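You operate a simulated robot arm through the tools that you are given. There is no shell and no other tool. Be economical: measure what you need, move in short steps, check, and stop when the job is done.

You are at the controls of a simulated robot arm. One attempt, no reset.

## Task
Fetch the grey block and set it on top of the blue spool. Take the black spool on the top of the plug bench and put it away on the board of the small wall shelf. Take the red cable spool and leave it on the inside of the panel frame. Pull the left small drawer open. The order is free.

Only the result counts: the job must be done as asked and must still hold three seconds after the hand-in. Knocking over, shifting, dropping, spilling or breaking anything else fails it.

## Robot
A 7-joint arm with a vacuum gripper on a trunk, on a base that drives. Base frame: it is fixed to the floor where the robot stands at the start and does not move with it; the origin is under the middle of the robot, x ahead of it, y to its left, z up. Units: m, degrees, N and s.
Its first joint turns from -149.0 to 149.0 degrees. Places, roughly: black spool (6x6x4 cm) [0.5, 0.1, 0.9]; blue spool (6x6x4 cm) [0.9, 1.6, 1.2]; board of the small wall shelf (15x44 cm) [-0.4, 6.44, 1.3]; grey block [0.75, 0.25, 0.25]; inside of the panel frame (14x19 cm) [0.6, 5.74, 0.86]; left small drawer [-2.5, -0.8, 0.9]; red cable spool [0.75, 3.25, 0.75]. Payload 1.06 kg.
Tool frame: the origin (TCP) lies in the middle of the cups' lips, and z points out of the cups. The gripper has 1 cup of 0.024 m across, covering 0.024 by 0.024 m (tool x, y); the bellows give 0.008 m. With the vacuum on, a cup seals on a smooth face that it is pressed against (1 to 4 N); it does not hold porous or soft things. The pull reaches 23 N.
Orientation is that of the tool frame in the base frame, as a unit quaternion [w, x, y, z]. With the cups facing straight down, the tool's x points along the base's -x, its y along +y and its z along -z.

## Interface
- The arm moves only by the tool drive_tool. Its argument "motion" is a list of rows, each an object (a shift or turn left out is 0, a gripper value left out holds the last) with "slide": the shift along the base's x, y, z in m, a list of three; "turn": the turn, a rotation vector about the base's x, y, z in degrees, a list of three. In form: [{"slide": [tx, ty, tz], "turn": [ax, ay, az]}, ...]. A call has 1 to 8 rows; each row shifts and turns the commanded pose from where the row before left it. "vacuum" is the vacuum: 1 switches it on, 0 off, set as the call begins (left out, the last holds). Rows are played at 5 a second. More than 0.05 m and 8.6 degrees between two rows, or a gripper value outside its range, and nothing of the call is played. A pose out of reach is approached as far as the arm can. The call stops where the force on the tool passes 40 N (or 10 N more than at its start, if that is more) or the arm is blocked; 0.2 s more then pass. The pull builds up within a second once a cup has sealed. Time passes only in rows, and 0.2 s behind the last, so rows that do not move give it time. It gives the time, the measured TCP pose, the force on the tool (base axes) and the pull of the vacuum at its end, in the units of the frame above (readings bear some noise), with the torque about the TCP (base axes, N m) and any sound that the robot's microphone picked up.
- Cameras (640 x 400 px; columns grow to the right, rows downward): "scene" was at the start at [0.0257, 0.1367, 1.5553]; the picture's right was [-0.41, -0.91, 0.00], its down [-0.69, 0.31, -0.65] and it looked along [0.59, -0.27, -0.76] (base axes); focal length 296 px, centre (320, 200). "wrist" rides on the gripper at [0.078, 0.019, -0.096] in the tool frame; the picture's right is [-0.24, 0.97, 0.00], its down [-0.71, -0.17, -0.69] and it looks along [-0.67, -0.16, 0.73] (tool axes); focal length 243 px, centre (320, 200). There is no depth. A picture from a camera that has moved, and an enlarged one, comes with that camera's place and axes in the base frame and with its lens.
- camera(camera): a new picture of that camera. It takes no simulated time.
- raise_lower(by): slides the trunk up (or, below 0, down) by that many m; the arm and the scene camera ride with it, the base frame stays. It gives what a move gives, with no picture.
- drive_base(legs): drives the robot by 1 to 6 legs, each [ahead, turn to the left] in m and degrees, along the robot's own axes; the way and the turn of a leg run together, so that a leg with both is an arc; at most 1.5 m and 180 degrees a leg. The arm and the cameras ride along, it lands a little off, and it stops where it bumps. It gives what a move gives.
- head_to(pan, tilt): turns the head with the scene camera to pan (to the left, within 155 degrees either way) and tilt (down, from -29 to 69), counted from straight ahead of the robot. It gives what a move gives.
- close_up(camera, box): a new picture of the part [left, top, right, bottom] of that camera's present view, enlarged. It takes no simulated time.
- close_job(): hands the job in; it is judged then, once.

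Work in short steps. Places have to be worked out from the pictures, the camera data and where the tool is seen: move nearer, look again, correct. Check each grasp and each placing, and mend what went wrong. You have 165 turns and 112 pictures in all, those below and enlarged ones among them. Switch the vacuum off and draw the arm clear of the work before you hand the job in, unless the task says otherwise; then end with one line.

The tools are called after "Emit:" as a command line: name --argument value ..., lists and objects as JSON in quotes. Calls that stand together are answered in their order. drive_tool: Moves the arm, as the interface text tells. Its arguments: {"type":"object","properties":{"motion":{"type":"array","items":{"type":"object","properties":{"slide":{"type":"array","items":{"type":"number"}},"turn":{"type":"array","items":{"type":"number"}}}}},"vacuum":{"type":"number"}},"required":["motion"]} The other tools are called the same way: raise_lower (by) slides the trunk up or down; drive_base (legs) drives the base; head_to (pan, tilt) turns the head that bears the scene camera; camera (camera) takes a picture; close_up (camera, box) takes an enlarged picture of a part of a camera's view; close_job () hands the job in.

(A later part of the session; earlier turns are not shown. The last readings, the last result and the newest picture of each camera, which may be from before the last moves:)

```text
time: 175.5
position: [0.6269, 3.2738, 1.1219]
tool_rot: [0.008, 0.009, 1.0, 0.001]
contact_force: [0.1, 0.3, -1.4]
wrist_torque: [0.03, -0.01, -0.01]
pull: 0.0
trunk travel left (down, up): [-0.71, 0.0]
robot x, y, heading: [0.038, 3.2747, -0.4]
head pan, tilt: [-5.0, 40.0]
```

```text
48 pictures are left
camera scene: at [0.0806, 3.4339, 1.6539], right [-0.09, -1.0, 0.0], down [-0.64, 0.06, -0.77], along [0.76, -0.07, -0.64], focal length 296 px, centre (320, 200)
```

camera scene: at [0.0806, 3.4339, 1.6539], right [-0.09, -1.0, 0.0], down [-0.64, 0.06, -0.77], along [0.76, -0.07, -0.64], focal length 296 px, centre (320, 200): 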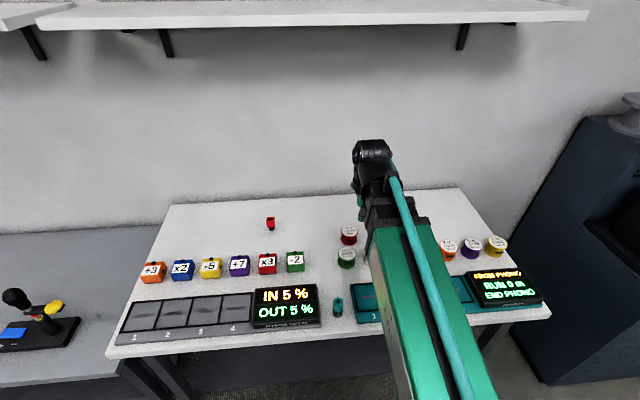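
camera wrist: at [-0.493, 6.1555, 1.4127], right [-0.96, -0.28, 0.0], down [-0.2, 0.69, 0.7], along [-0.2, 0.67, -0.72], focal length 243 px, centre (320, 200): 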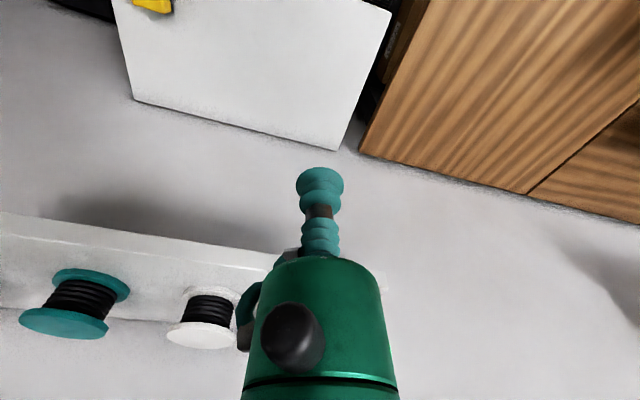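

Shelf placement is right. Now zoom on the red spool.

Emit:
close_up --camera "scene" --box '[240, 195, 400, 295]'

Emit:
camera --camera "wrist"

```text
4.00 times, centred on (320, 245) of scene
camera zoom: at [0.0806, 3.4339, 1.6539], right [-0.09, -1.0, 0.0], down [-0.64, 0.06, -0.77], along [0.76, -0.07, -0.64], focal length 1184 px, centre (320, 20)
```

zoom: 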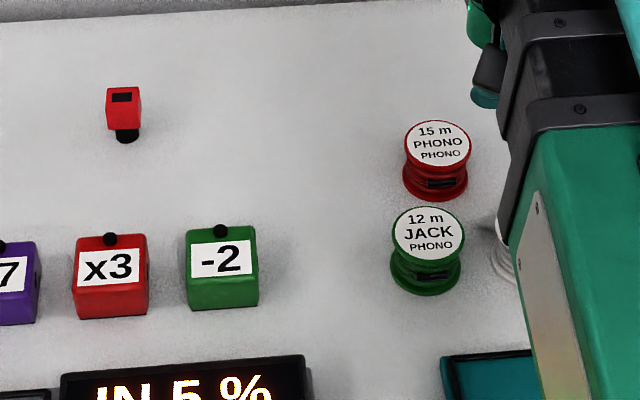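

```text
46 pictures are left
camera wrist: at [0.5464, 3.2949, 1.2151], right [0.25, 0.97, 0.0], down [0.69, -0.18, 0.7], along [0.67, -0.17, -0.72], focal length 243 px, centre (320, 200)
```

wrist: 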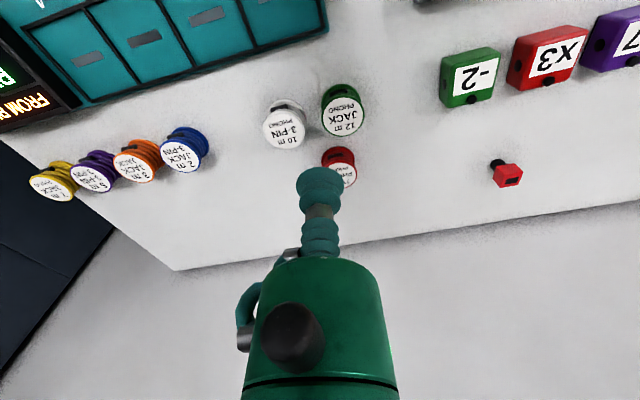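

Height of the spool uncertain; move the tool sideways/closer and triangulate with the wrist camera.

Emit:
drive_tool --motion '[{"slide": [0.02, -0.04, -0.02]}, {"slide": [0.02, -0.04, -0.02]}, {"slide": [0.0, 0, -0.03]}]'

Emit:
camera --camera "wrist"

```text
time: 176.3
position: [0.6648, 3.1929, 1.0495]
tool_rot: [0.008, 0.009, 1.0, 0.001]
contact_force: [0.7, 0.6, -0.1]
wrist_torque: [-0.01, -0.01, 0.01]
pull: 0.1
trunk travel left (down, up): [-0.71, 0.0]
robot x, y, heading: [0.0421, 3.2703, -0.3]
head pan, tilt: [-5.0, 40.0]
```

```text
45 pictures are left
camera wrist: at [0.5857, 3.2138, 1.1436], right [0.25, 0.97, 0.0], down [0.69, -0.18, 0.7], along [0.67, -0.17, -0.72], focal length 243 px, centre (320, 200)
```

wrist: 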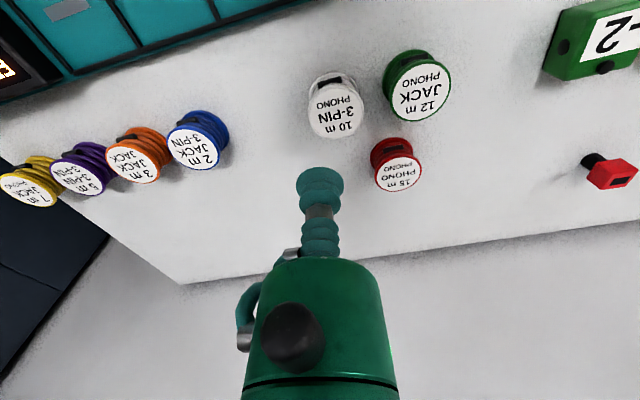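

Triangulated: red top at ≈(0.795, 3.263, 0.90). Move above it.

Emit:
drive_tool --motion '[{"slide": [0.031, 0.018, -0.02], "turn": [0, 0.9, 0]}, {"slide": [0.031, 0.018, -0.02]}, {"slide": [0.031, 0.017, -0.02]}, {"slide": [0.032, 0.017, -0.02]}]'

Emit:
camera --camera "wrist"

```text
time: 177.3
position: [0.7906, 3.2651, 0.9725]
tool_rot: [0.0, 0.01, 1.0, 0.0]
contact_force: [0.2, 0.1, -0.2]
wrist_torque: [0.0, 0.01, 0.01]
pull: 0.1
trunk travel left (down, up): [-0.71, 0.0]
robot x, y, heading: [0.0428, 3.2735, -0.5]
head pan, tilt: [-5.0, 40.0]
```

```text
44 pictures are left
camera wrist: at [0.712, 3.2862, 1.0679], right [0.25, 0.97, 0.0], down [0.7, -0.18, 0.68], along [0.66, -0.17, -0.73], focal length 243 px, centre (320, 200)
```

wrist: 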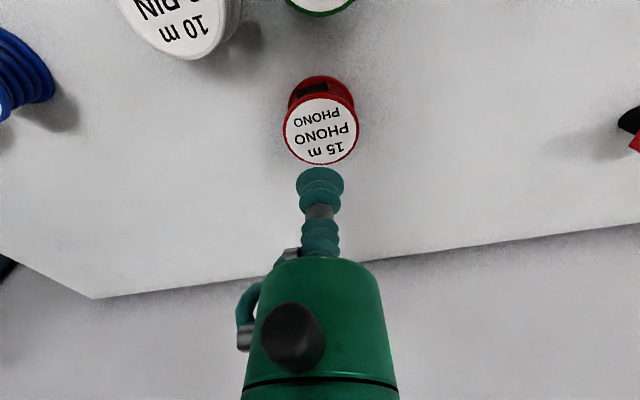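

Aligned. Descend with vacuum on.

Emit:
drive_tool --motion '[{"slide": [0.004, 0, -0.035]}, {"slide": [0, 0, -0.03]}, {"slide": [0, 0, -0.004]}]' --vacuum 1

Emit:
drive_tool --motion '[{"slide": [0, 0, -0.004]}, {"slide": [0, 0, 0]}]'

Emit:
drive_tool --motion '[{"slide": [0, 0, -0.004]}, {"slide": [0, 0, 0]}]'

```text
time: 178.1
position: [0.7943, 3.2637, 0.9016]
tool_rot: [0.0, 0.009, 1.0, 0.001]
contact_force: [0.0, -0.2, -0.7]
wrist_torque: [-0.03, -0.03, -0.02]
pull: 0.1
trunk travel left (down, up): [-0.71, 0.0]
robot x, y, heading: [0.041, 3.2707, -0.8]
head pan, tilt: [-5.0, 40.0]
```

```text
time: 178.7
position: [0.7937, 3.2645, 0.8984]
tool_rot: [0.0, 0.009, 1.0, 0.001]
contact_force: [-1.0, -0.2, -0.2]
wrist_torque: [-0.02, 0.01, 0.04]
pull: 23.2
trunk travel left (down, up): [-0.71, 0.0]
robot x, y, heading: [0.0424, 3.2755, -0.3]
head pan, tilt: [-5.0, 40.0]
```

```text
time: 179.3
position: [0.7944, 3.2634, 0.8965]
tool_rot: [0.001, 0.009, 1.0, 0.001]
contact_force: [2.5, -0.9, 12.9]
wrist_torque: [-0.01, 0.0, 0.01]
pull: 23.1
trunk travel left (down, up): [-0.71, 0.0]
robot x, y, heading: [0.0391, 3.2727, -0.5]
head pan, tilt: [-5.0, 40.0]
```

Sealed on the red spool. Lift, retract, and drive toward the panel frame.

Emit:
drive_tool --motion '[{"slide": [0, 0, 0.02]}, {"slide": [0, 0, 0.035]}, {"slide": [0, 0, 0.045]}, {"slide": [0, 0, 0.045]}, {"slide": [-0.03, 0, 0.035]}, {"slide": [-0.045, 0, 0.015]}, {"slide": [-0.045, 0, 0]}, {"slide": [-0.045, 0, 0]}]'

Emit:
drive_base --legs '[[-0.1, 0], [0, 90.5], [1.24, 0], [1.24, 0], [0, -90]]'

Emit:
head_to --pan 0 --tilt 45

Emit:
camera --camera "scene"

Emit:
camera --camera "wrist"

```text
time: 181.1
position: [0.628, 3.2647, 1.0906]
tool_rot: [-0.001, 0.009, 1.0, 0.0]
contact_force: [0.2, 0.6, -0.8]
wrist_torque: [0.01, 0.0, 0.02]
pull: 22.6
trunk travel left (down, up): [-0.71, 0.0]
robot x, y, heading: [0.0405, 3.2741, -0.6]
head pan, tilt: [-5.0, 40.0]
```

```text
time: 197.8
position: [-0.1796, 6.3222, 1.0896]
tool_rot: [0.0, 0.717, -0.697, 0.0]
contact_force: [-0.6, -0.8, -1.4]
wrist_torque: [-0.06, 0.02, -0.05]
pull: 23.6
trunk travel left (down, up): [-0.71, 0.0]
robot x, y, heading: [-0.1618, 5.742, 92.5]
head pan, tilt: [-5.0, 40.0]
stopped in leg 4: the robot was blocked; the commanded pose is now the measured one
```

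```text
time: 198.4
position: [-0.1786, 6.3223, 1.0897]
tool_rot: [0.001, 0.718, -0.696, 0.001]
contact_force: [-0.1, 0.3, -0.6]
wrist_torque: [-0.03, 0.01, -0.03]
pull: 22.9
trunk travel left (down, up): [-0.71, 0.0]
robot x, y, heading: [-0.16, 5.7408, 92.2]
head pan, tilt: [0.0, 45.0]
```

```text
43 pictures are left
camera scene: at [-0.3309, 5.766, 1.6467], right [1.0, 0.04, 0.0], down [0.03, -0.71, -0.71], along [-0.03, 0.71, -0.71], focal length 296 px, centre (320, 200)
```

scene: 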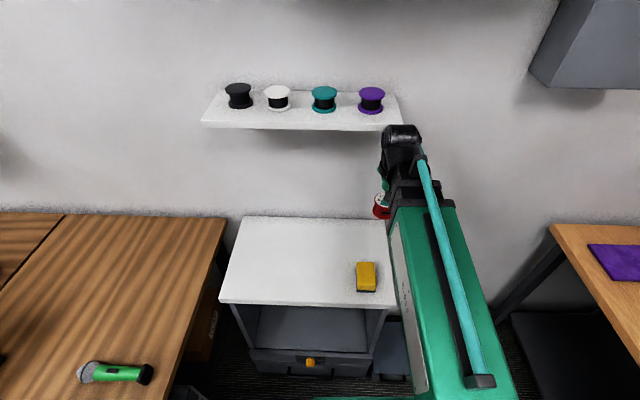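

```text
42 pictures are left
camera wrist: at [-0.1956, 6.2443, 1.1847], right [-0.98, 0.21, 0.0], down [0.15, 0.71, 0.68], along [0.14, 0.67, -0.73], focal length 243 px, centre (320, 200)
```

wrist: 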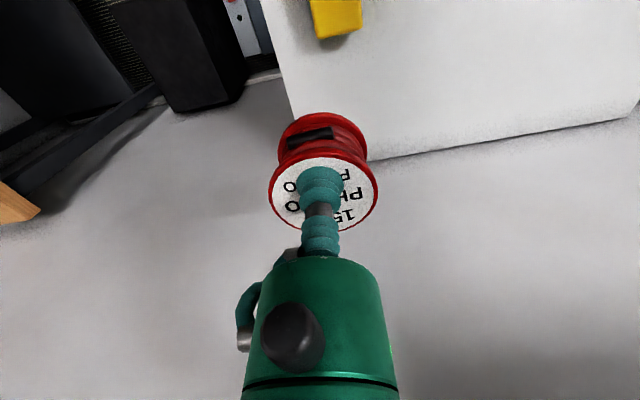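

The base just touched something at the end of the leg, near enough to the goal. Back off a bit and turn toward the frame table.

Emit:
drive_base --legs '[[-0.12, 0], [0, -92]]'

Emit:
head_to --pan 5 --tilt 42

Emit:
camera --camera "scene"

Emit:
camera --camera "wrist"

```text
time: 203.6
position: [0.4293, 5.6189, 1.0884]
tool_rot: [-0.001, 0.005, 1.0, 0.0]
contact_force: [-0.1, -1.4, -1.1]
wrist_torque: [0.01, 0.01, -0.01]
pull: 22.9
trunk travel left (down, up): [-0.71, 0.0]
robot x, y, heading: [-0.1548, 5.6202, -0.1]
head pan, tilt: [0.0, 45.0]
```

```text
time: 204.2
position: [0.4283, 5.6178, 1.089]
tool_rot: [-0.002, 0.005, 1.0, 0.0]
contact_force: [-0.7, 0.4, -1.0]
wrist_torque: [-0.01, 0.04, 0.0]
pull: 22.8
trunk travel left (down, up): [-0.71, 0.0]
robot x, y, heading: [-0.1558, 5.6233, 0.3]
head pan, tilt: [5.0, 42.0]
```

```text
41 pictures are left
camera scene: at [-0.1169, 5.7966, 1.6509], right [0.09, -1.0, 0.0], down [-0.67, -0.06, -0.74], along [0.74, 0.07, -0.67], focal length 296 px, centre (320, 200)
```

scene: 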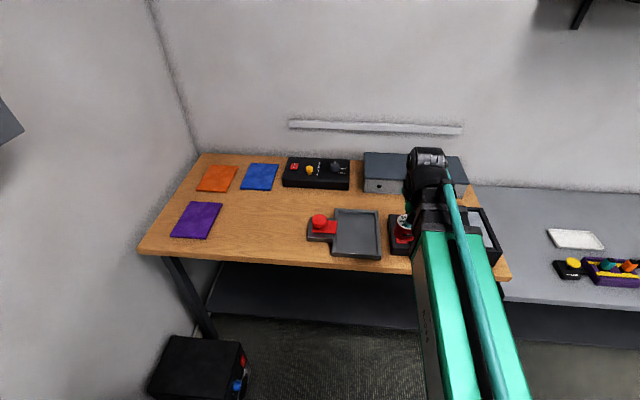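

```text
40 pictures are left
camera wrist: at [0.3514, 5.6386, 1.1838], right [0.24, 0.97, 0.0], down [0.71, -0.18, 0.68], along [0.66, -0.17, -0.73], focal length 243 px, centre (320, 200)
```

wrist: 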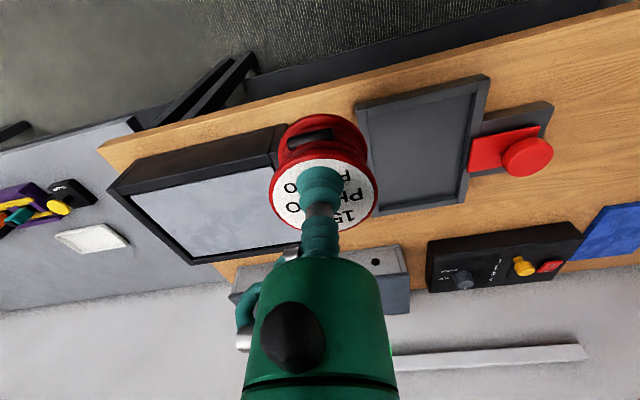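

Frame centre ≈ (0.588, 5.737, ~0.865). Move over it.

Emit:
drive_tool --motion '[{"slide": [0.032, 0.024, -0.01]}, {"slide": [0.032, 0.024, -0.01]}, {"slide": [0.032, 0.024, -0.02]}, {"slide": [0.032, 0.024, -0.025]}, {"slide": [0.032, 0.024, -0.025]}, {"slide": [0, 0, -0.02]}]'

Emit:
camera --camera "wrist"

Emit:
close_up --camera "scene" --box '[290, 160, 450, 260]'

```text
time: 205.6
position: [0.5883, 5.7399, 0.977]
tool_rot: [-0.002, 0.004, 1.0, 0.0]
contact_force: [0.7, 0.6, -1.4]
wrist_torque: [0.04, 0.03, 0.0]
pull: 22.9
trunk travel left (down, up): [-0.71, 0.0]
robot x, y, heading: [-0.1527, 5.6217, 0.2]
head pan, tilt: [5.0, 42.0]
```

```text
39 pictures are left
camera wrist: at [0.5113, 5.7601, 1.0734], right [0.24, 0.97, 0.0], down [0.71, -0.18, 0.68], along [0.66, -0.17, -0.73], focal length 243 px, centre (320, 200)
```

wrist: 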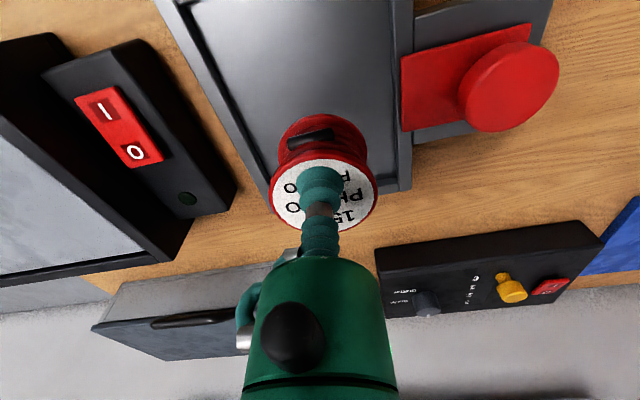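

```text
4.00 times, centred on (370, 210) of scene
camera zoom: at [-0.1169, 5.7966, 1.651], right [0.09, -1.0, 0.0], down [-0.67, -0.06, -0.74], along [0.74, 0.07, -0.67], focal length 1184 px, centre (120, 160)
```

zoom: 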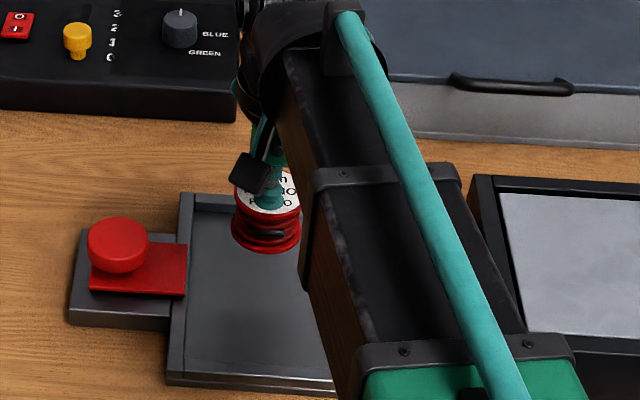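

Centred in the frame. Lower gradually.

Emit:
drive_tool --motion '[{"slide": [0.003, -0.002, -0.03]}, {"slide": [0, 0, -0.025]}, {"slide": [0, 0, 0]}]'

Emit:
close_up --camera "scene" --box '[310, 170, 406, 230]'

```text
time: 206.4
position: [0.5914, 5.736, 0.9228]
tool_rot: [-0.003, 0.005, 1.0, 0.0]
contact_force: [0.8, -0.2, -1.8]
wrist_torque: [0.03, 0.02, 0.04]
pull: 23.4
trunk travel left (down, up): [-0.71, 0.0]
robot x, y, heading: [-0.1568, 5.6206, 0.4]
head pan, tilt: [5.0, 42.0]
```

```text
6.67 times, centred on (358, 200) of scene
camera zoom: at [-0.1169, 5.7967, 1.6509], right [0.09, -1.0, 0.0], down [-0.67, -0.06, -0.74], along [0.74, 0.07, -0.67], focal length 1973 px, centre (67, 200)
```

zoom: 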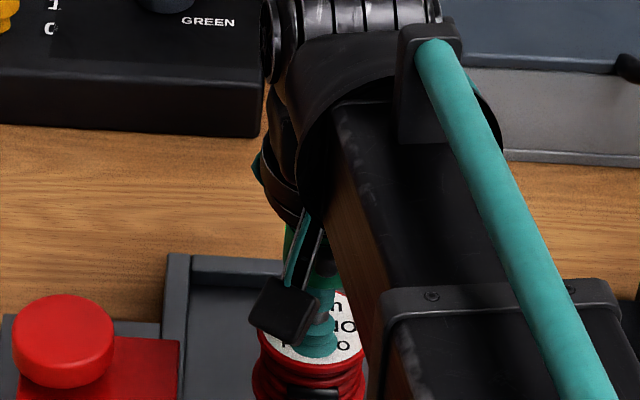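

Emit:
drive_tool --motion '[{"slide": [0, 0, -0.005]}, {"slide": [0, 0, -0.003]}, {"slide": [0, 0, 0]}]'

Emit:
drive_tool --motion '[{"slide": [0, 0, -0.004]}, {"slide": [0, 0, 0]}]'

Emit:
drive_tool --motion '[{"slide": [0, 0, -0.003]}, {"slide": [0, 0, 0]}]'

Emit:
drive_tool --motion '[{"slide": [0, 0, -0.003]}, {"slide": [0, 0, 0]}]'

Emit:
close_up --camera "scene" --box '[310, 190, 406, 250]'

```text
time: 207.2
position: [0.592, 5.7373, 0.9138]
tool_rot: [-0.002, 0.004, 1.0, 0.001]
contact_force: [0.6, -0.7, -2.3]
wrist_torque: [-0.04, 0.0, -0.02]
pull: 23.0
trunk travel left (down, up): [-0.71, 0.0]
robot x, y, heading: [-0.1563, 5.6215, -0.0]
head pan, tilt: [5.0, 42.0]
```

```text
time: 207.8
position: [0.5927, 5.7357, 0.9116]
tool_rot: [-0.002, 0.004, 1.0, 0.0]
contact_force: [0.6, -0.2, -1.7]
wrist_torque: [0.03, 0.0, -0.02]
pull: 23.1
trunk travel left (down, up): [-0.71, 0.0]
robot x, y, heading: [-0.1507, 5.6188, 0.1]
head pan, tilt: [5.0, 42.0]
```

```text
time: 208.4
position: [0.5918, 5.7356, 0.9082]
tool_rot: [-0.002, 0.005, 1.0, 0.0]
contact_force: [0.9, 0.2, -0.8]
wrist_torque: [0.0, 0.0, -0.01]
pull: 23.0
trunk travel left (down, up): [-0.71, 0.0]
robot x, y, heading: [-0.1516, 5.621, 0.2]
head pan, tilt: [5.0, 42.0]
```

```text
time: 209.0
position: [0.5915, 5.7357, 0.9056]
tool_rot: [-0.002, 0.004, 1.0, 0.0]
contact_force: [-1.1, -0.2, 1.7]
wrist_torque: [-0.03, -0.02, -0.02]
pull: 23.2
trunk travel left (down, up): [-0.71, 0.0]
robot x, y, heading: [-0.1522, 5.6215, 0.0]
head pan, tilt: [5.0, 42.0]
```

```text
6.67 times, centred on (358, 220) of scene
camera zoom: at [-0.1173, 5.7966, 1.651], right [0.09, -1.0, 0.0], down [-0.67, -0.06, -0.74], along [0.74, 0.07, -0.67], focal length 1973 px, centre (67, 67)
```

zoom: 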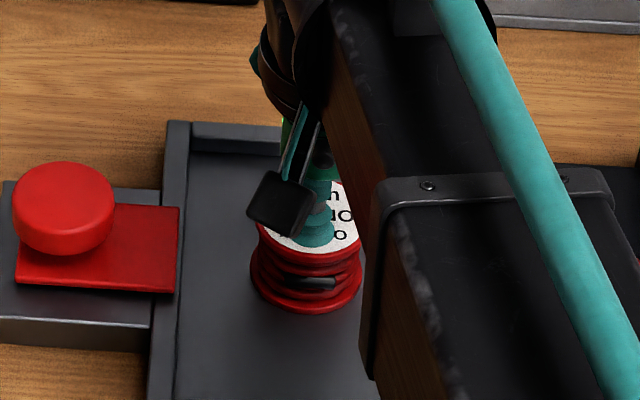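

Contact (+1.7 N). Press 1 mm more, then release and rise.

Emit:
drive_tool --motion '[{"slide": [0, 0, -0.001]}, {"slide": [0, 0, 0]}]'

Emit:
drive_tool --motion '[{"slide": [0, 0, 0]}, {"slide": [0, 0, 0]}, {"slide": [0, 0, 0]}, {"slide": [0, 0, 0]}, {"slide": [0, 0, 0]}]' --vacuum 0

Emit:
drive_tool --motion '[{"slide": [0, 0, 0.004]}, {"slide": [0, 0, 0.01]}, {"slide": [0, 0, 0.03]}, {"slide": [0, 0, 0.045]}, {"slide": [0, 0, 0.045]}, {"slide": [-0.03, -0.02, 0.03]}, {"slide": [-0.03, -0.03, 0.0]}, {"slide": [-0.03, -0.03, 0.0]}]'

Emit:
camera --camera "scene"

```text
time: 209.6
position: [0.5912, 5.736, 0.9047]
tool_rot: [0.0, 0.004, 1.0, 0.001]
contact_force: [1.6, 1.8, 7.3]
wrist_torque: [0.02, -0.03, -0.01]
pull: 23.1
trunk travel left (down, up): [-0.71, 0.0]
robot x, y, heading: [-0.1504, 5.6205, 0.3]
head pan, tilt: [5.0, 42.0]
```

```text
time: 210.8
position: [0.5917, 5.7356, 0.9043]
tool_rot: [-0.001, 0.005, 1.0, 0.0]
contact_force: [-0.2, 0.2, 0.7]
wrist_torque: [0.0, -0.02, 0.02]
pull: 0.1
trunk travel left (down, up): [-0.71, 0.0]
robot x, y, heading: [-0.1583, 5.6217, 0.4]
head pan, tilt: [5.0, 42.0]
```

```text
time: 212.6
position: [0.5016, 5.6548, 1.0696]
tool_rot: [-0.002, 0.004, 1.0, 0.001]
contact_force: [-1.0, 0.5, -0.3]
wrist_torque: [0.01, -0.01, 0.0]
pull: 0.0
trunk travel left (down, up): [-0.71, 0.0]
robot x, y, heading: [-0.156, 5.6211, 0.3]
head pan, tilt: [5.0, 42.0]
```

```text
35 pictures are left
camera scene: at [-0.1174, 5.7962, 1.651], right [0.09, -1.0, 0.0], down [-0.67, -0.06, -0.74], along [0.74, 0.07, -0.67], focal length 296 px, centre (320, 200)
```

scene: 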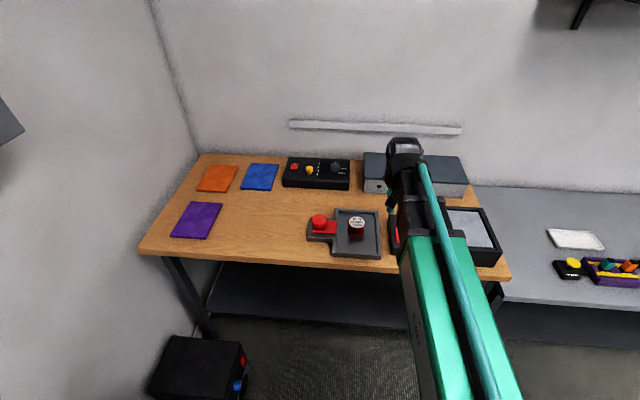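

Red spool sits inside the frame. Now head for the drawers: drive back down the room in stages.

Emit:
drive_base --legs '[[0, -90], [1.5, 0], [1.3, 0]]'

```text
time: 229.9
position: [-0.107, 2.2059, 1.0692]
tool_rot: [-0.001, 0.707, 0.708, 0.002]
contact_force: [-0.3, 0.3, -0.2]
wrist_torque: [-0.01, -0.01, -0.03]
pull: 0.1
trunk travel left (down, up): [-0.71, 0.0]
robot x, y, heading: [-0.1485, 2.8604, -89.0]
head pan, tilt: [5.0, 42.0]
```

On track; continue to y≈0.32 and turn toward -x.

Emit:
drive_base --legs '[[1.27, -1], [1.25, 0], [0, -85]]'

Emit:
head_to --pan 15 --tilt 30

Emit:
camera --camera "scene"

```text
time: 246.0
position: [-0.7816, 0.2429, 1.0695]
tool_rot: [0.0, 1.0, 0.021, 0.002]
contact_force: [0.0, -0.2, -0.8]
wrist_torque: [-0.01, -0.01, 0.03]
pull: 0.2
trunk travel left (down, up): [-0.71, 0.0]
robot x, y, heading: [-0.125, 0.3117, -176.7]
head pan, tilt: [5.0, 42.0]
```

```text
time: 246.7
position: [-0.7811, 0.244, 1.0687]
tool_rot: [-0.001, 1.0, 0.021, 0.002]
contact_force: [-0.2, 0.2, 0.2]
wrist_torque: [0.05, -0.01, 0.01]
pull: 0.0
trunk travel left (down, up): [-0.71, 0.0]
robot x, y, heading: [-0.1275, 0.3114, -176.9]
head pan, tilt: [15.0, 30.0]
```

```text
34 pictures are left
camera scene: at [-0.1581, 0.1142, 1.6692], right [-0.31, 0.95, 0.0], down [0.48, 0.16, -0.87], along [-0.82, -0.27, -0.5], focal length 296 px, centre (320, 200)
```

scene: 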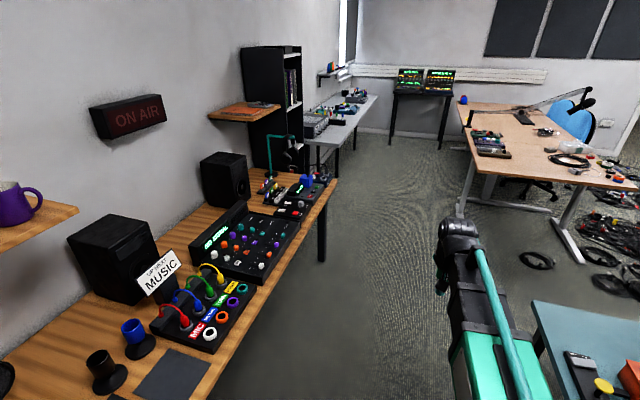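

The grey unit at around (315,125) is likely the small drawers; zoom in.

Emit:
close_up --camera "scene" --box '[256, 70, 400, 160]'

```text
4.44 times, centred on (328, 115) of scene
camera zoom: at [-0.1581, 0.1142, 1.6692], right [-0.31, 0.95, 0.0], down [0.48, 0.16, -0.87], along [-0.82, -0.27, -0.5], focal length 1316 px, centre (284, 578)
```

zoom: 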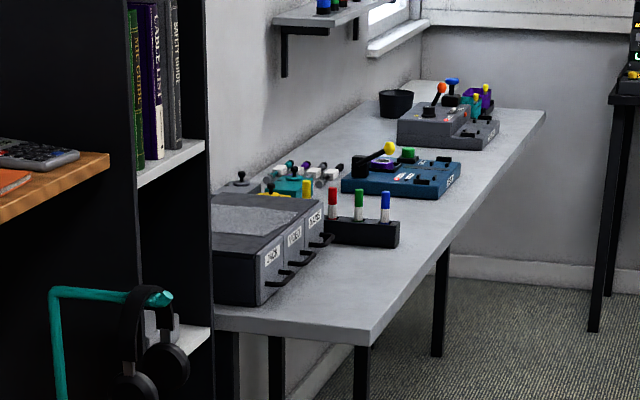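

The three-drawer unit faces the aisle (+y). Drive down the aisle and turn to face it.

Emit:
drive_base --legs '[[0, 2], [1.15, 0], [1.1, 0], [0, 85]]'

Emit:
head_to --pan 0 --tilt 40

Emit:
camera --camera "scene"

```text
time: 261.8
position: [-2.316, -0.5802, 1.0685]
tool_rot: [-0.001, 0.7, 0.714, 0.002]
contact_force: [0.7, 0.0, -0.2]
wrist_torque: [0.01, -0.03, 0.03]
pull: 0.0
trunk travel left (down, up): [-0.71, 0.0]
robot x, y, heading: [-2.3685, 0.0766, -88.0]
head pan, tilt: [15.0, 30.0]
```

```text
time: 262.6
position: [-2.314, -0.5796, 1.0683]
tool_rot: [-0.001, 0.7, 0.714, 0.001]
contact_force: [0.0, 0.0, -0.3]
wrist_torque: [0.0, 0.0, -0.02]
pull: 0.0
trunk travel left (down, up): [-0.71, 0.0]
robot x, y, heading: [-2.3696, 0.0744, -88.0]
head pan, tilt: [0.0, 40.0]
```

```text
32 pictures are left
camera scene: at [-2.1965, 0.039, 1.6539], right [-1.0, -0.03, 0.0], down [-0.02, 0.64, -0.77], along [0.03, -0.77, -0.64], focal length 296 px, centre (320, 200)
```

scene: 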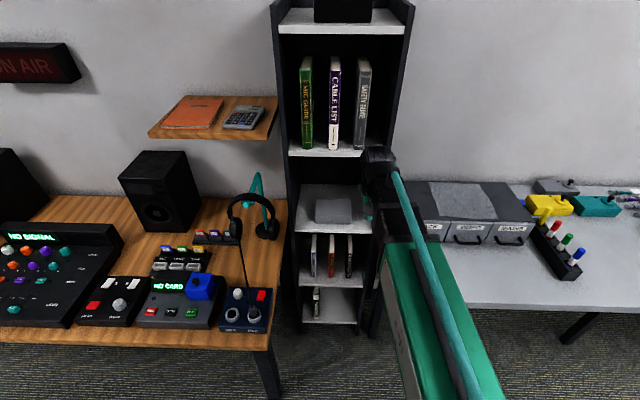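

The left drawer is hidden behind the arm; swing the tool aside for a clear view.

Emit:
drive_tool --motion '[{"slide": [0.045, 0, 0.01]}, {"slide": [0.045, 0, 0.01]}, {"slide": [0.045, 0, 0]}, {"slide": [0.045, 0, 0]}, {"slide": [0.045, 0.01, 0]}]'

Emit:
close_up --camera "scene" --box '[390, 165, 550, 265]'

Emit:
camera --camera "wrist"

```text
time: 263.8
position: [-2.0907, -0.5728, 1.088]
tool_rot: [-0.001, 0.7, 0.714, 0.001]
contact_force: [-0.8, -0.6, -0.5]
wrist_torque: [0.0, 0.0, 0.02]
pull: 0.1
trunk travel left (down, up): [-0.71, 0.0]
robot x, y, heading: [-2.3678, 0.0758, -88.1]
head pan, tilt: [0.0, 40.0]
```

```text
4.00 times, centred on (470, 215) of scene
camera zoom: at [-2.1959, 0.0391, 1.6538], right [-1.0, -0.03, 0.0], down [-0.02, 0.64, -0.77], along [0.02, -0.77, -0.64], focal length 1184 px, centre (-280, 140)
```

zoom: 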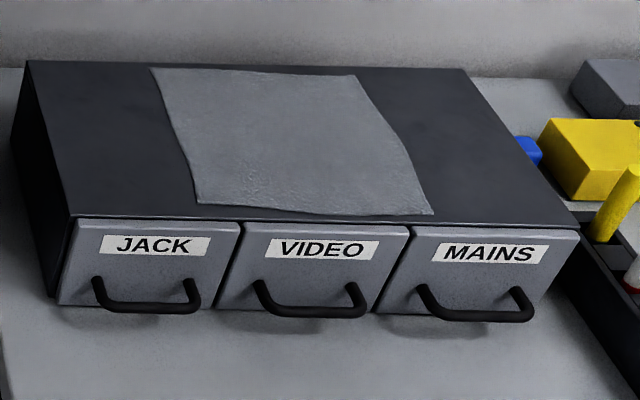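

```text
30 pictures are left
camera wrist: at [-2.0722, -0.4926, 1.185], right [0.98, -0.22, 0.0], down [-0.16, -0.71, 0.68], along [-0.15, -0.67, -0.73], focal length 243 px, centre (320, 200)
```

wrist: 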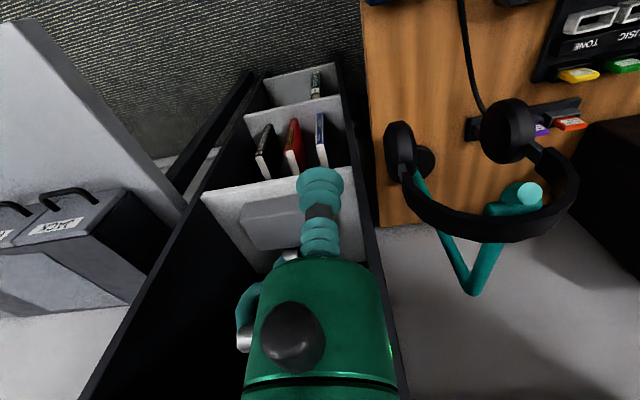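

The left drawer is "JACK" with a bar handle. I'll zoom the wrist view to triangulate the face.

Emit:
close_up --camera "wrist" --box '[0, 150, 208, 280]'

```text
3.08 times, centred on (104, 215) of wrist
camera zoom: at [-2.0722, -0.4926, 1.185], right [0.98, -0.22, 0.0], down [-0.16, -0.71, 0.68], along [-0.15, -0.67, -0.73], focal length 746 px, centre (985, 154)
```

zoom: 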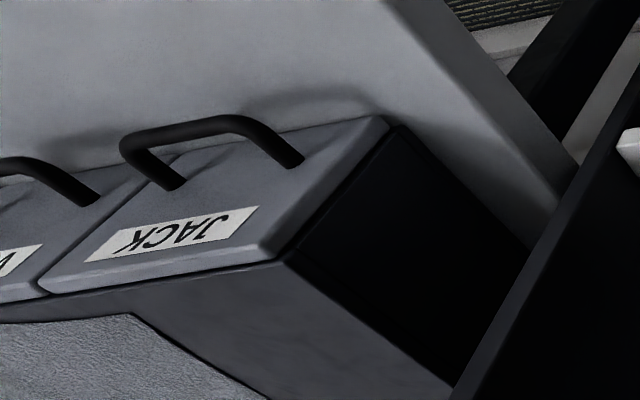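

Left drawer face ≈ y −0.70, x −2.48…−2.63, z 0.85…0.953; label centre z≈0.93. I'll suck onto the face with a horizontal tool (camera rolled to the right side). First back off and swing back.

Emit:
drive_base --legs '[[-0.13, 0]]'

Emit:
drive_tool --motion '[{"slide": [-0.045, 0, 0]}, {"slide": [-0.045, 0, 0]}, {"slide": [-0.045, 0, 0]}, {"slide": [-0.045, -0.01, 0]}, {"slide": [-0.045, -0.01, 0]}, {"slide": [-0.045, -0.01, 0]}]'

Emit:
drive_tool --motion '[{"turn": [-4.62, 4.62, 4.62]}, {"turn": [-4.62, 4.62, 4.62]}, {"turn": [-4.62, 4.62, 4.62]}, {"turn": [-4.62, 4.62, 4.62]}]'

```text
time: 265.1
position: [-2.0932, -0.4415, 1.0896]
tool_rot: [0.0, 0.7, 0.715, 0.0]
contact_force: [-0.1, 0.1, -0.8]
wrist_torque: [-0.02, -0.02, -0.04]
pull: 0.1
trunk travel left (down, up): [-0.71, 0.0]
robot x, y, heading: [-2.3704, 0.2043, -88.1]
head pan, tilt: [0.0, 40.0]
```

```text
time: 266.5
position: [-2.3641, -0.4726, 1.0881]
tool_rot: [-0.001, 0.699, 0.715, 0.001]
contact_force: [-0.5, -0.1, -0.4]
wrist_torque: [-0.03, 0.0, 0.0]
pull: 0.1
trunk travel left (down, up): [-0.71, 0.0]
robot x, y, heading: [-2.3723, 0.1992, -88.3]
head pan, tilt: [0.0, 40.0]
```

```text
time: 267.5
position: [-2.3662, -0.4727, 1.0899]
tool_rot: [-0.004, 0.559, 0.798, -0.224]
contact_force: [0.4, 1.4, -0.2]
wrist_torque: [-0.01, 0.01, 0.01]
pull: 0.0
trunk travel left (down, up): [-0.71, 0.0]
robot x, y, heading: [-2.3716, 0.2034, -88.1]
head pan, tilt: [0.0, 40.0]
```

Rotation proceeds as intended; continue.

Emit:
drive_tool --motion '[{"turn": [-4.62, 4.62, 4.62]}, {"turn": [-4.62, 4.62, 4.62]}, {"turn": [-4.62, 4.62, 4.62]}, {"turn": [-4.62, 4.62, 4.62]}, {"turn": [-4.62, 4.62, 4.62]}, {"turn": [-4.62, 4.62, 4.62]}]'

Emit:
drive_tool --motion '[{"turn": [-4.62, 4.62, 4.62]}, {"turn": [-4.62, 4.62, 4.62]}, {"turn": [-4.62, 4.62, 4.62]}, {"turn": [-4.62, 4.62, 4.62]}, {"turn": [-4.62, 4.62, 4.62]}]'

Emit:
camera --camera "wrist"

Emit:
camera --camera "scene"

```text
time: 268.9
position: [-2.3622, -0.4903, 1.0878]
tool_rot: [-0.007, 0.271, 0.808, -0.524]
contact_force: [0.8, -0.5, -0.1]
wrist_torque: [-0.01, 0.03, -0.03]
pull: 0.0
out of reach, approached as far as the arm can: row 5, 6
trunk travel left (down, up): [-0.71, 0.0]
robot x, y, heading: [-2.3725, 0.2042, -88.0]
head pan, tilt: [0.0, 40.0]
```

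```text
time: 270.1
position: [-2.3505, -0.5097, 1.0862]
tool_rot: [0.009, 0.037, 0.711, -0.703]
contact_force: [1.3, -1.4, 1.1]
wrist_torque: [0.08, 0.04, -0.13]
pull: 0.1
out of reach, approached as far as the arm can: row 1, 2, 3, 5
trunk travel left (down, up): [-0.71, 0.0]
robot x, y, heading: [-2.3735, 0.2049, -88.1]
head pan, tilt: [0.0, 40.0]
```

```text
28 pictures are left
camera wrist: at [-2.4235, -0.4113, 1.0634], right [0.3, 0.0, -0.95], down [0.72, 0.65, 0.23], along [0.63, -0.76, 0.2], focal length 243 px, centre (320, 200)
```

wrist: 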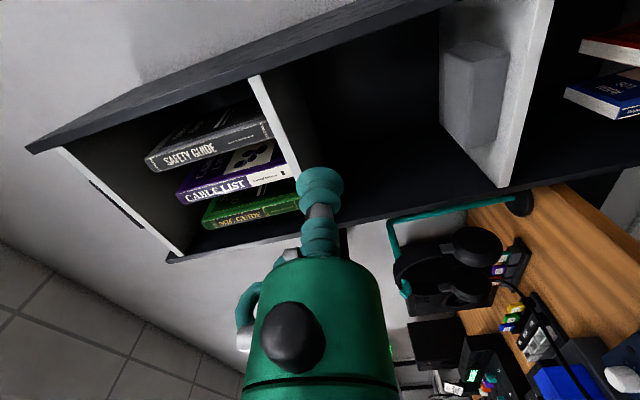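

```text
27 pictures are left
camera scene: at [-2.2001, 0.1683, 1.6538], right [-1.0, -0.03, 0.0], down [-0.02, 0.64, -0.77], along [0.02, -0.77, -0.64], focal length 296 px, centre (320, 200)
```

scene: 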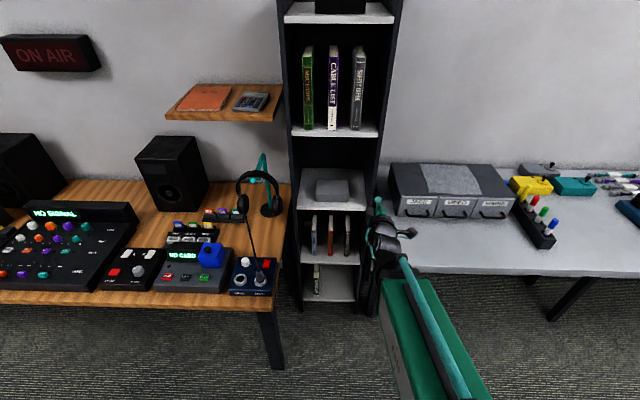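

Tool is horizontal, pointing −y. Move toward in front of the JACK drawer (y −0.60, z 1.0).

Emit:
drive_tool --motion '[{"slide": [-0.032, -0.021, -0.015]}, {"slide": [-0.032, -0.021, -0.015]}, {"slide": [-0.032, -0.021, -0.015]}, {"slide": [-0.032, -0.021, -0.015]}, {"slide": [-0.032, -0.021, -0.015]}, {"slide": [-0.031, -0.021, -0.015]}]'

Emit:
camera --camera "scene"

```text
time: 271.5
position: [-2.3609, -0.645, 1.0438]
tool_rot: [-0.024, 0.008, 0.711, -0.702]
contact_force: [0.4, -0.1, -0.6]
wrist_torque: [-0.03, -0.01, 0.0]
pull: 0.1
out of reach, approached as far as the arm can: row 1, 2, 3, 4, 5, 6
trunk travel left (down, up): [-0.71, 0.0]
robot x, y, heading: [-2.3754, 0.2022, -88.5]
head pan, tilt: [0.0, 40.0]
```

```text
26 pictures are left
camera scene: at [-2.201, 0.1678, 1.6539], right [-1.0, -0.03, 0.0], down [-0.02, 0.64, -0.77], along [0.03, -0.77, -0.64], focal length 296 px, centre (320, 200)
```

scene: 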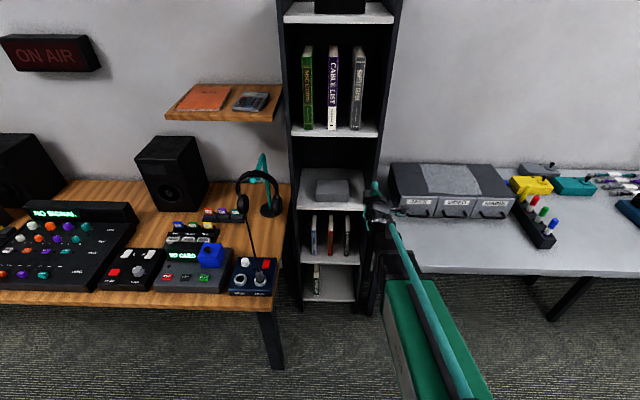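

The arm can't reach sideways in this orientation, so I'll reposition: back off, lower the trunk for a better posture, and shift the base −x.

Emit:
drive_base --legs '[[-0.4, 0]]'

Emit:
raise_lower --by -0.25

Emit:
drive_tool --motion '[{"slide": [0.04, 0, 0.02]}, {"slide": [0.04, 0, 0.02]}, {"slide": [0.04, 0, 0.02]}, {"slide": [0.04, 0, 0.02]}, {"slide": [0.03, 0, 0.02]}]'

```text
time: 273.2
position: [-2.3202, -0.4614, 1.0445]
tool_rot: [-0.011, -0.005, 0.712, -0.702]
contact_force: [-0.1, -0.4, -0.1]
wrist_torque: [0.02, 0.01, 0.04]
pull: 0.1
trunk travel left (down, up): [-0.71, 0.0]
robot x, y, heading: [-2.3602, 0.3869, -84.7]
head pan, tilt: [0.0, 40.0]
stopped in leg 1: the robot was blocked; the commanded pose is now the measured one
```

```text
time: 275.8
position: [-2.3183, -0.4628, 0.7939]
tool_rot: [-0.011, -0.003, 0.712, -0.702]
contact_force: [-0.3, 0.7, 0.8]
wrist_torque: [-0.03, -0.02, -0.01]
pull: 0.0
trunk travel left (down, up): [-0.46, 0.25]
robot x, y, heading: [-2.3603, 0.3853, -85.0]
head pan, tilt: [0.0, 40.0]
```

```text
time: 277.0
position: [-2.1264, -0.4624, 0.8912]
tool_rot: [-0.012, -0.005, 0.712, -0.702]
contact_force: [0.9, 0.6, 0.9]
wrist_torque: [-0.03, 0.02, 0.01]
pull: 0.0
trunk travel left (down, up): [-0.46, 0.25]
robot x, y, heading: [-2.3584, 0.3876, -84.6]
head pan, tilt: [0.0, 40.0]
```

The base bumped something behind. Look back to see what it is.

Emit:
head_to --pan 150 --tilt 55

Emit:
camera --camera "scene"

Emit:
head_to --pan -150 --tilt 55

Emit:
camera --camera "scene"

```text
time: 279.3
position: [-2.1258, -0.4625, 0.8921]
tool_rot: [-0.011, -0.005, 0.713, -0.701]
contact_force: [0.0, 0.0, 0.7]
wrist_torque: [0.0, 0.0, 0.0]
pull: 0.1
trunk travel left (down, up): [-0.46, 0.25]
robot x, y, heading: [-2.3597, 0.3851, -84.7]
head pan, tilt: [150.0, 55.0]
```

```text
25 pictures are left
camera scene: at [-2.1636, 0.5101, 1.3832], right [0.91, -0.42, 0.0], down [-0.34, -0.74, -0.57], along [0.24, 0.52, -0.82], focal length 296 px, centre (320, 200)
```

scene: 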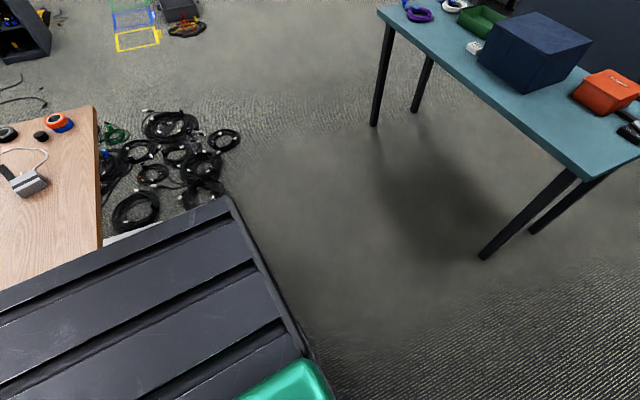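

```text
time: 283.4
position: [-2.1268, -0.462, 0.8924]
tool_rot: [-0.01, -0.004, 0.712, -0.703]
contact_force: [-0.7, -0.1, 0.2]
wrist_torque: [-0.02, 0.01, 0.04]
pull: 0.1
trunk travel left (down, up): [-0.46, 0.25]
robot x, y, heading: [-2.3596, 0.388, -85.1]
head pan, tilt: [-150.0, 55.0]
```

```text
24 pictures are left
camera scene: at [-2.2354, 0.5036, 1.3832], right [0.82, 0.58, 0.0], down [0.47, -0.67, -0.57], along [-0.33, 0.47, -0.82], focal length 296 px, centre (320, 200)
```

scene: 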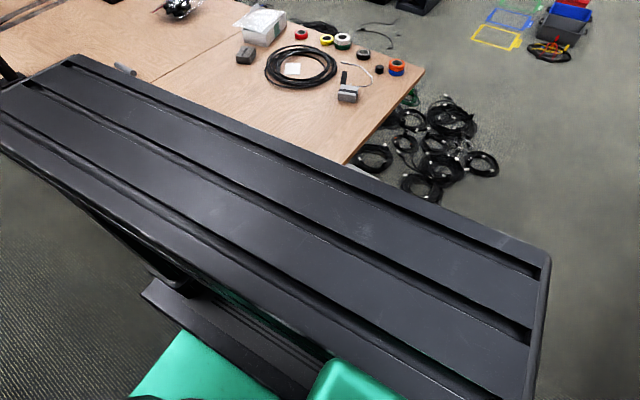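

Only the robot's rear edge met the desk, which looks undisturbed. Recentre and raise the tool, then edge forward and shift the base −x with turns.

Emit:
drive_tool --motion '[{"slide": [-0.03, 0.01, 0.03]}, {"slide": [-0.03, 0.01, 0.03]}, {"slide": [-0.035, 0.01, 0.03]}, {"slide": [-0.035, 0.01, 0.03]}, {"slide": [-0.035, 0.01, 0.03]}]'

```text
time: 284.6
position: [-2.2941, -0.4105, 1.0439]
tool_rot: [-0.01, -0.004, 0.712, -0.702]
contact_force: [-0.7, -0.2, -0.1]
wrist_torque: [-0.01, -0.01, 0.01]
pull: 0.0
trunk travel left (down, up): [-0.46, 0.25]
robot x, y, heading: [-2.3584, 0.3863, -84.6]
head pan, tilt: [-150.0, 55.0]
```

Emit:
drive_base --legs '[[0.08, 0], [0, -45], [0.17, 0], [0, 40]]'

Emit:
head_to --pan 0 --tilt 40

Emit:
camera --camera "scene"

```text
time: 290.7
position: [-2.4499, -0.6261, 1.0426]
tool_rot: [-0.035, 0.021, 0.712, -0.701]
contact_force: [-0.1, -0.3, -0.6]
wrist_torque: [-0.01, -0.01, -0.01]
pull: 0.1
trunk travel left (down, up): [-0.46, 0.25]
robot x, y, heading: [-2.4627, 0.174, -88.8]
head pan, tilt: [-150.0, 55.0]
```

```text
time: 293.0
position: [-2.4494, -0.6273, 1.043]
tool_rot: [-0.034, 0.021, 0.712, -0.701]
contact_force: [0.0, -0.2, 0.4]
wrist_torque: [0.02, 0.0, 0.02]
pull: 0.2
trunk travel left (down, up): [-0.46, 0.25]
robot x, y, heading: [-2.4644, 0.1731, -88.9]
head pan, tilt: [0.0, 40.0]
```

```text
23 pictures are left
camera scene: at [-2.2906, 0.1352, 1.4039], right [-1.0, -0.02, 0.0], down [-0.01, 0.64, -0.77], along [0.02, -0.77, -0.64], focal length 296 px, centre (320, 200)
```

scene: 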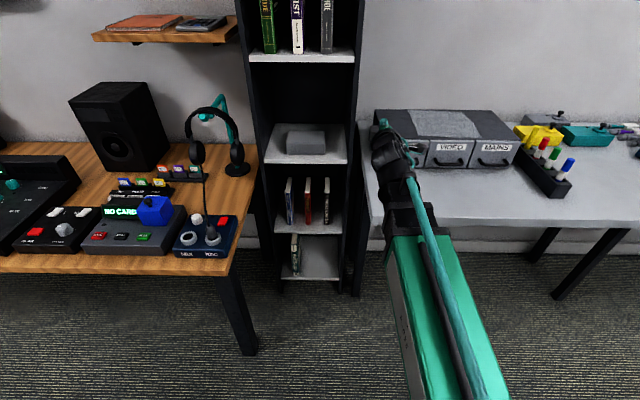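

Arm follows now. Correct the yaw (+4.5°) and pitch, and move to in front of the label at z≈0.927.

Emit:
drive_tool --motion '[{"slide": [-0.026, 0.002, 0], "turn": [-0.84, 0, 4.5]}, {"slide": [-0.027, 0.002, -0.03]}, {"slide": [-0.027, 0.002, -0.03]}, {"slide": [-0.026, 0.002, -0.03]}, {"slide": [0, 0, -0.026]}]'

Emit:
camera --camera "wrist"

Emit:
close_up --camera "scene" --box '[350, 90, 510, 190]'

```text
time: 294.2
position: [-2.5515, -0.6191, 0.9614]
tool_rot: [-0.007, -0.005, 0.715, -0.699]
contact_force: [-0.4, -0.3, 0.5]
wrist_torque: [0.03, -0.01, 0.02]
pull: 0.0
out of reach, approached as far as the arm can: row 4, 5
trunk travel left (down, up): [-0.46, 0.25]
robot x, y, heading: [-2.4605, 0.1734, -88.6]
head pan, tilt: [0.0, 40.0]
```

```text
22 pictures are left
camera wrist: at [-2.6292, -0.5224, 0.9459], right [0.22, 0.02, -0.98], down [0.71, 0.68, 0.17], along [0.67, -0.73, 0.13], focal length 243 px, centre (320, 200)
```

wrist: 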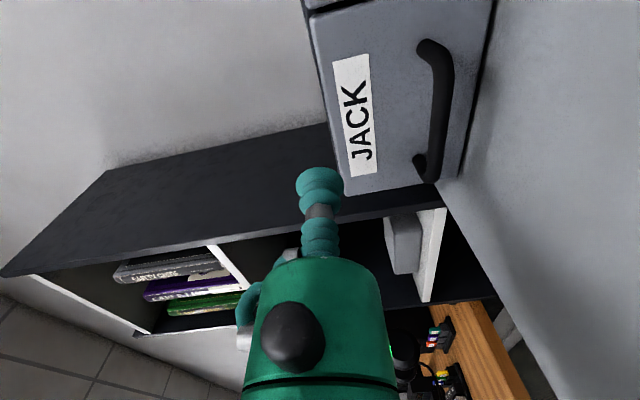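

```text
4.00 times, centred on (430, 140) of scene
camera zoom: at [-2.2906, 0.1353, 1.4039], right [-1.0, -0.02, 0.0], down [-0.01, 0.64, -0.77], along [0.02, -0.77, -0.64], focal length 1184 px, centre (-120, 440)
```

zoom: 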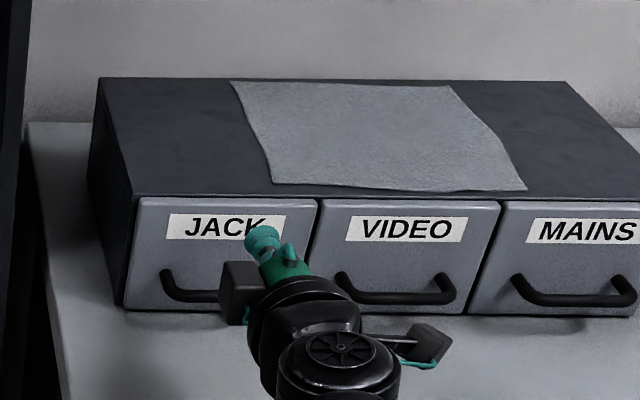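

z is at a joint limit; lower the trunk a little instead.

Emit:
drive_tool --motion '[{"slide": [0, 0, 0.034]}, {"slide": [0, 0, 0]}]'

Emit:
raise_lower --by -0.06

Emit:
drive_tool --motion '[{"slide": [0, 0, 0.012]}, {"slide": [0, 0, 0.012]}]'

```text
time: 294.8
position: [-2.5547, -0.6175, 0.9767]
tool_rot: [-0.008, -0.007, 0.708, -0.706]
contact_force: [0.5, -0.2, 0.2]
wrist_torque: [0.03, 0.0, 0.01]
pull: 0.0
trunk travel left (down, up): [-0.46, 0.25]
robot x, y, heading: [-2.4642, 0.1728, -88.8]
head pan, tilt: [0.0, 40.0]
```

```text
time: 295.8
position: [-2.554, -0.6171, 0.9161]
tool_rot: [-0.008, -0.008, 0.708, -0.706]
contact_force: [-0.2, -0.4, -0.2]
wrist_torque: [0.01, 0.02, 0.02]
pull: 0.1
trunk travel left (down, up): [-0.4, 0.31]
robot x, y, heading: [-2.4589, 0.1729, -88.9]
head pan, tilt: [0.0, 40.0]
```

```text
time: 296.4
position: [-2.5538, -0.6183, 0.9406]
tool_rot: [-0.007, -0.007, 0.708, -0.706]
contact_force: [-0.2, 0.3, -0.1]
wrist_torque: [0.01, 0.0, 0.01]
pull: 0.0
trunk travel left (down, up): [-0.4, 0.31]
robot x, y, heading: [-2.458, 0.1682, -88.9]
head pan, tilt: [0.0, 40.0]
```

Oriented squarely. Now to z≈0.927 and approach the face, vacuum on.

Emit:
drive_tool --motion '[{"slide": [0, 0, -0.013]}, {"slide": [0, -0.03, 0]}, {"slide": [0, -0.03, 0]}, {"slide": [0, -0.01, 0]}]' --vacuum 1

Emit:
camera --camera "wrist"

```text
time: 297.4
position: [-2.5539, -0.6877, 0.9271]
tool_rot: [-0.007, -0.008, 0.708, -0.706]
contact_force: [0.4, -0.9, 0.9]
wrist_torque: [-0.04, -0.01, -0.01]
pull: 22.9
trunk travel left (down, up): [-0.4, 0.31]
robot x, y, heading: [-2.4632, 0.1748, -88.5]
head pan, tilt: [0.0, 40.0]
```

```text
20 pictures are left
camera wrist: at [-2.6327, -0.5912, 0.9094], right [0.21, 0.0, -0.98], down [0.71, 0.68, 0.16], along [0.67, -0.73, 0.14], focal length 243 px, centre (320, 200)
```

wrist: 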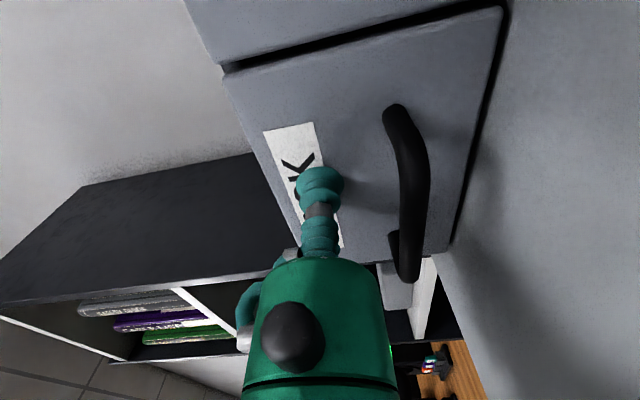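

Sealed on the drawer face (22.9 N). Pull slowly toward +y.

Emit:
drive_tool --motion '[{"slide": [0, 0.006, 0]}, {"slide": [0, 0.006, 0]}, {"slide": [0, 0.008, 0]}, {"slide": [0, 0.01, 0]}, {"slide": [0, 0.01, 0]}]'

```text
time: 298.6
position: [-2.5548, -0.6472, 0.9268]
tool_rot: [-0.008, -0.007, 0.708, -0.706]
contact_force: [-2.6, 0.1, 2.1]
wrist_torque: [-0.04, 0.06, 0.03]
pull: 22.6
trunk travel left (down, up): [-0.4, 0.31]
robot x, y, heading: [-2.4609, 0.1704, -89.1]
head pan, tilt: [0.0, 40.0]
```

Still sealed after 4 cm; keep pulling.

Emit:
drive_tool --motion '[{"slide": [0, 0.012, 0]}, {"slide": [0, 0.012, 0]}, {"slide": [0, 0.012, 0]}, {"slide": [0, 0.012, 0]}, {"slide": [0, 0.012, 0]}]'

Emit:
camera --camera "scene"

```text
time: 299.8
position: [-2.5543, -0.5875, 0.9264]
tool_rot: [-0.008, -0.007, 0.71, -0.704]
contact_force: [-3.9, 0.9, -5.7]
wrist_torque: [-0.05, -0.02, 0.02]
pull: 22.9
trunk travel left (down, up): [-0.4, 0.31]
robot x, y, heading: [-2.4647, 0.1792, -88.9]
head pan, tilt: [0.0, 40.0]
```

```text
19 pictures are left
camera scene: at [-2.2909, 0.1348, 1.3439], right [-1.0, -0.02, 0.0], down [-0.01, 0.64, -0.77], along [0.02, -0.77, -0.64], focal length 296 px, centre (320, 200)
```

scene: 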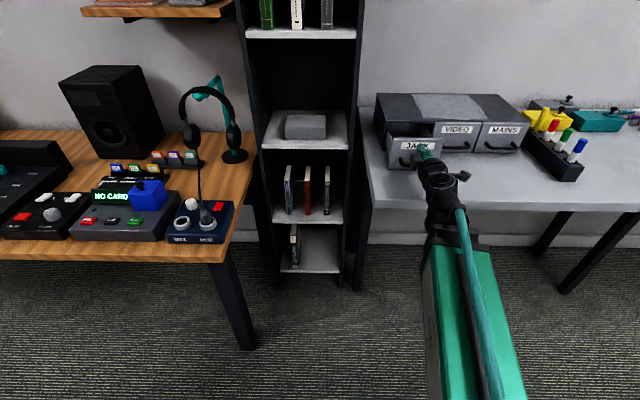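

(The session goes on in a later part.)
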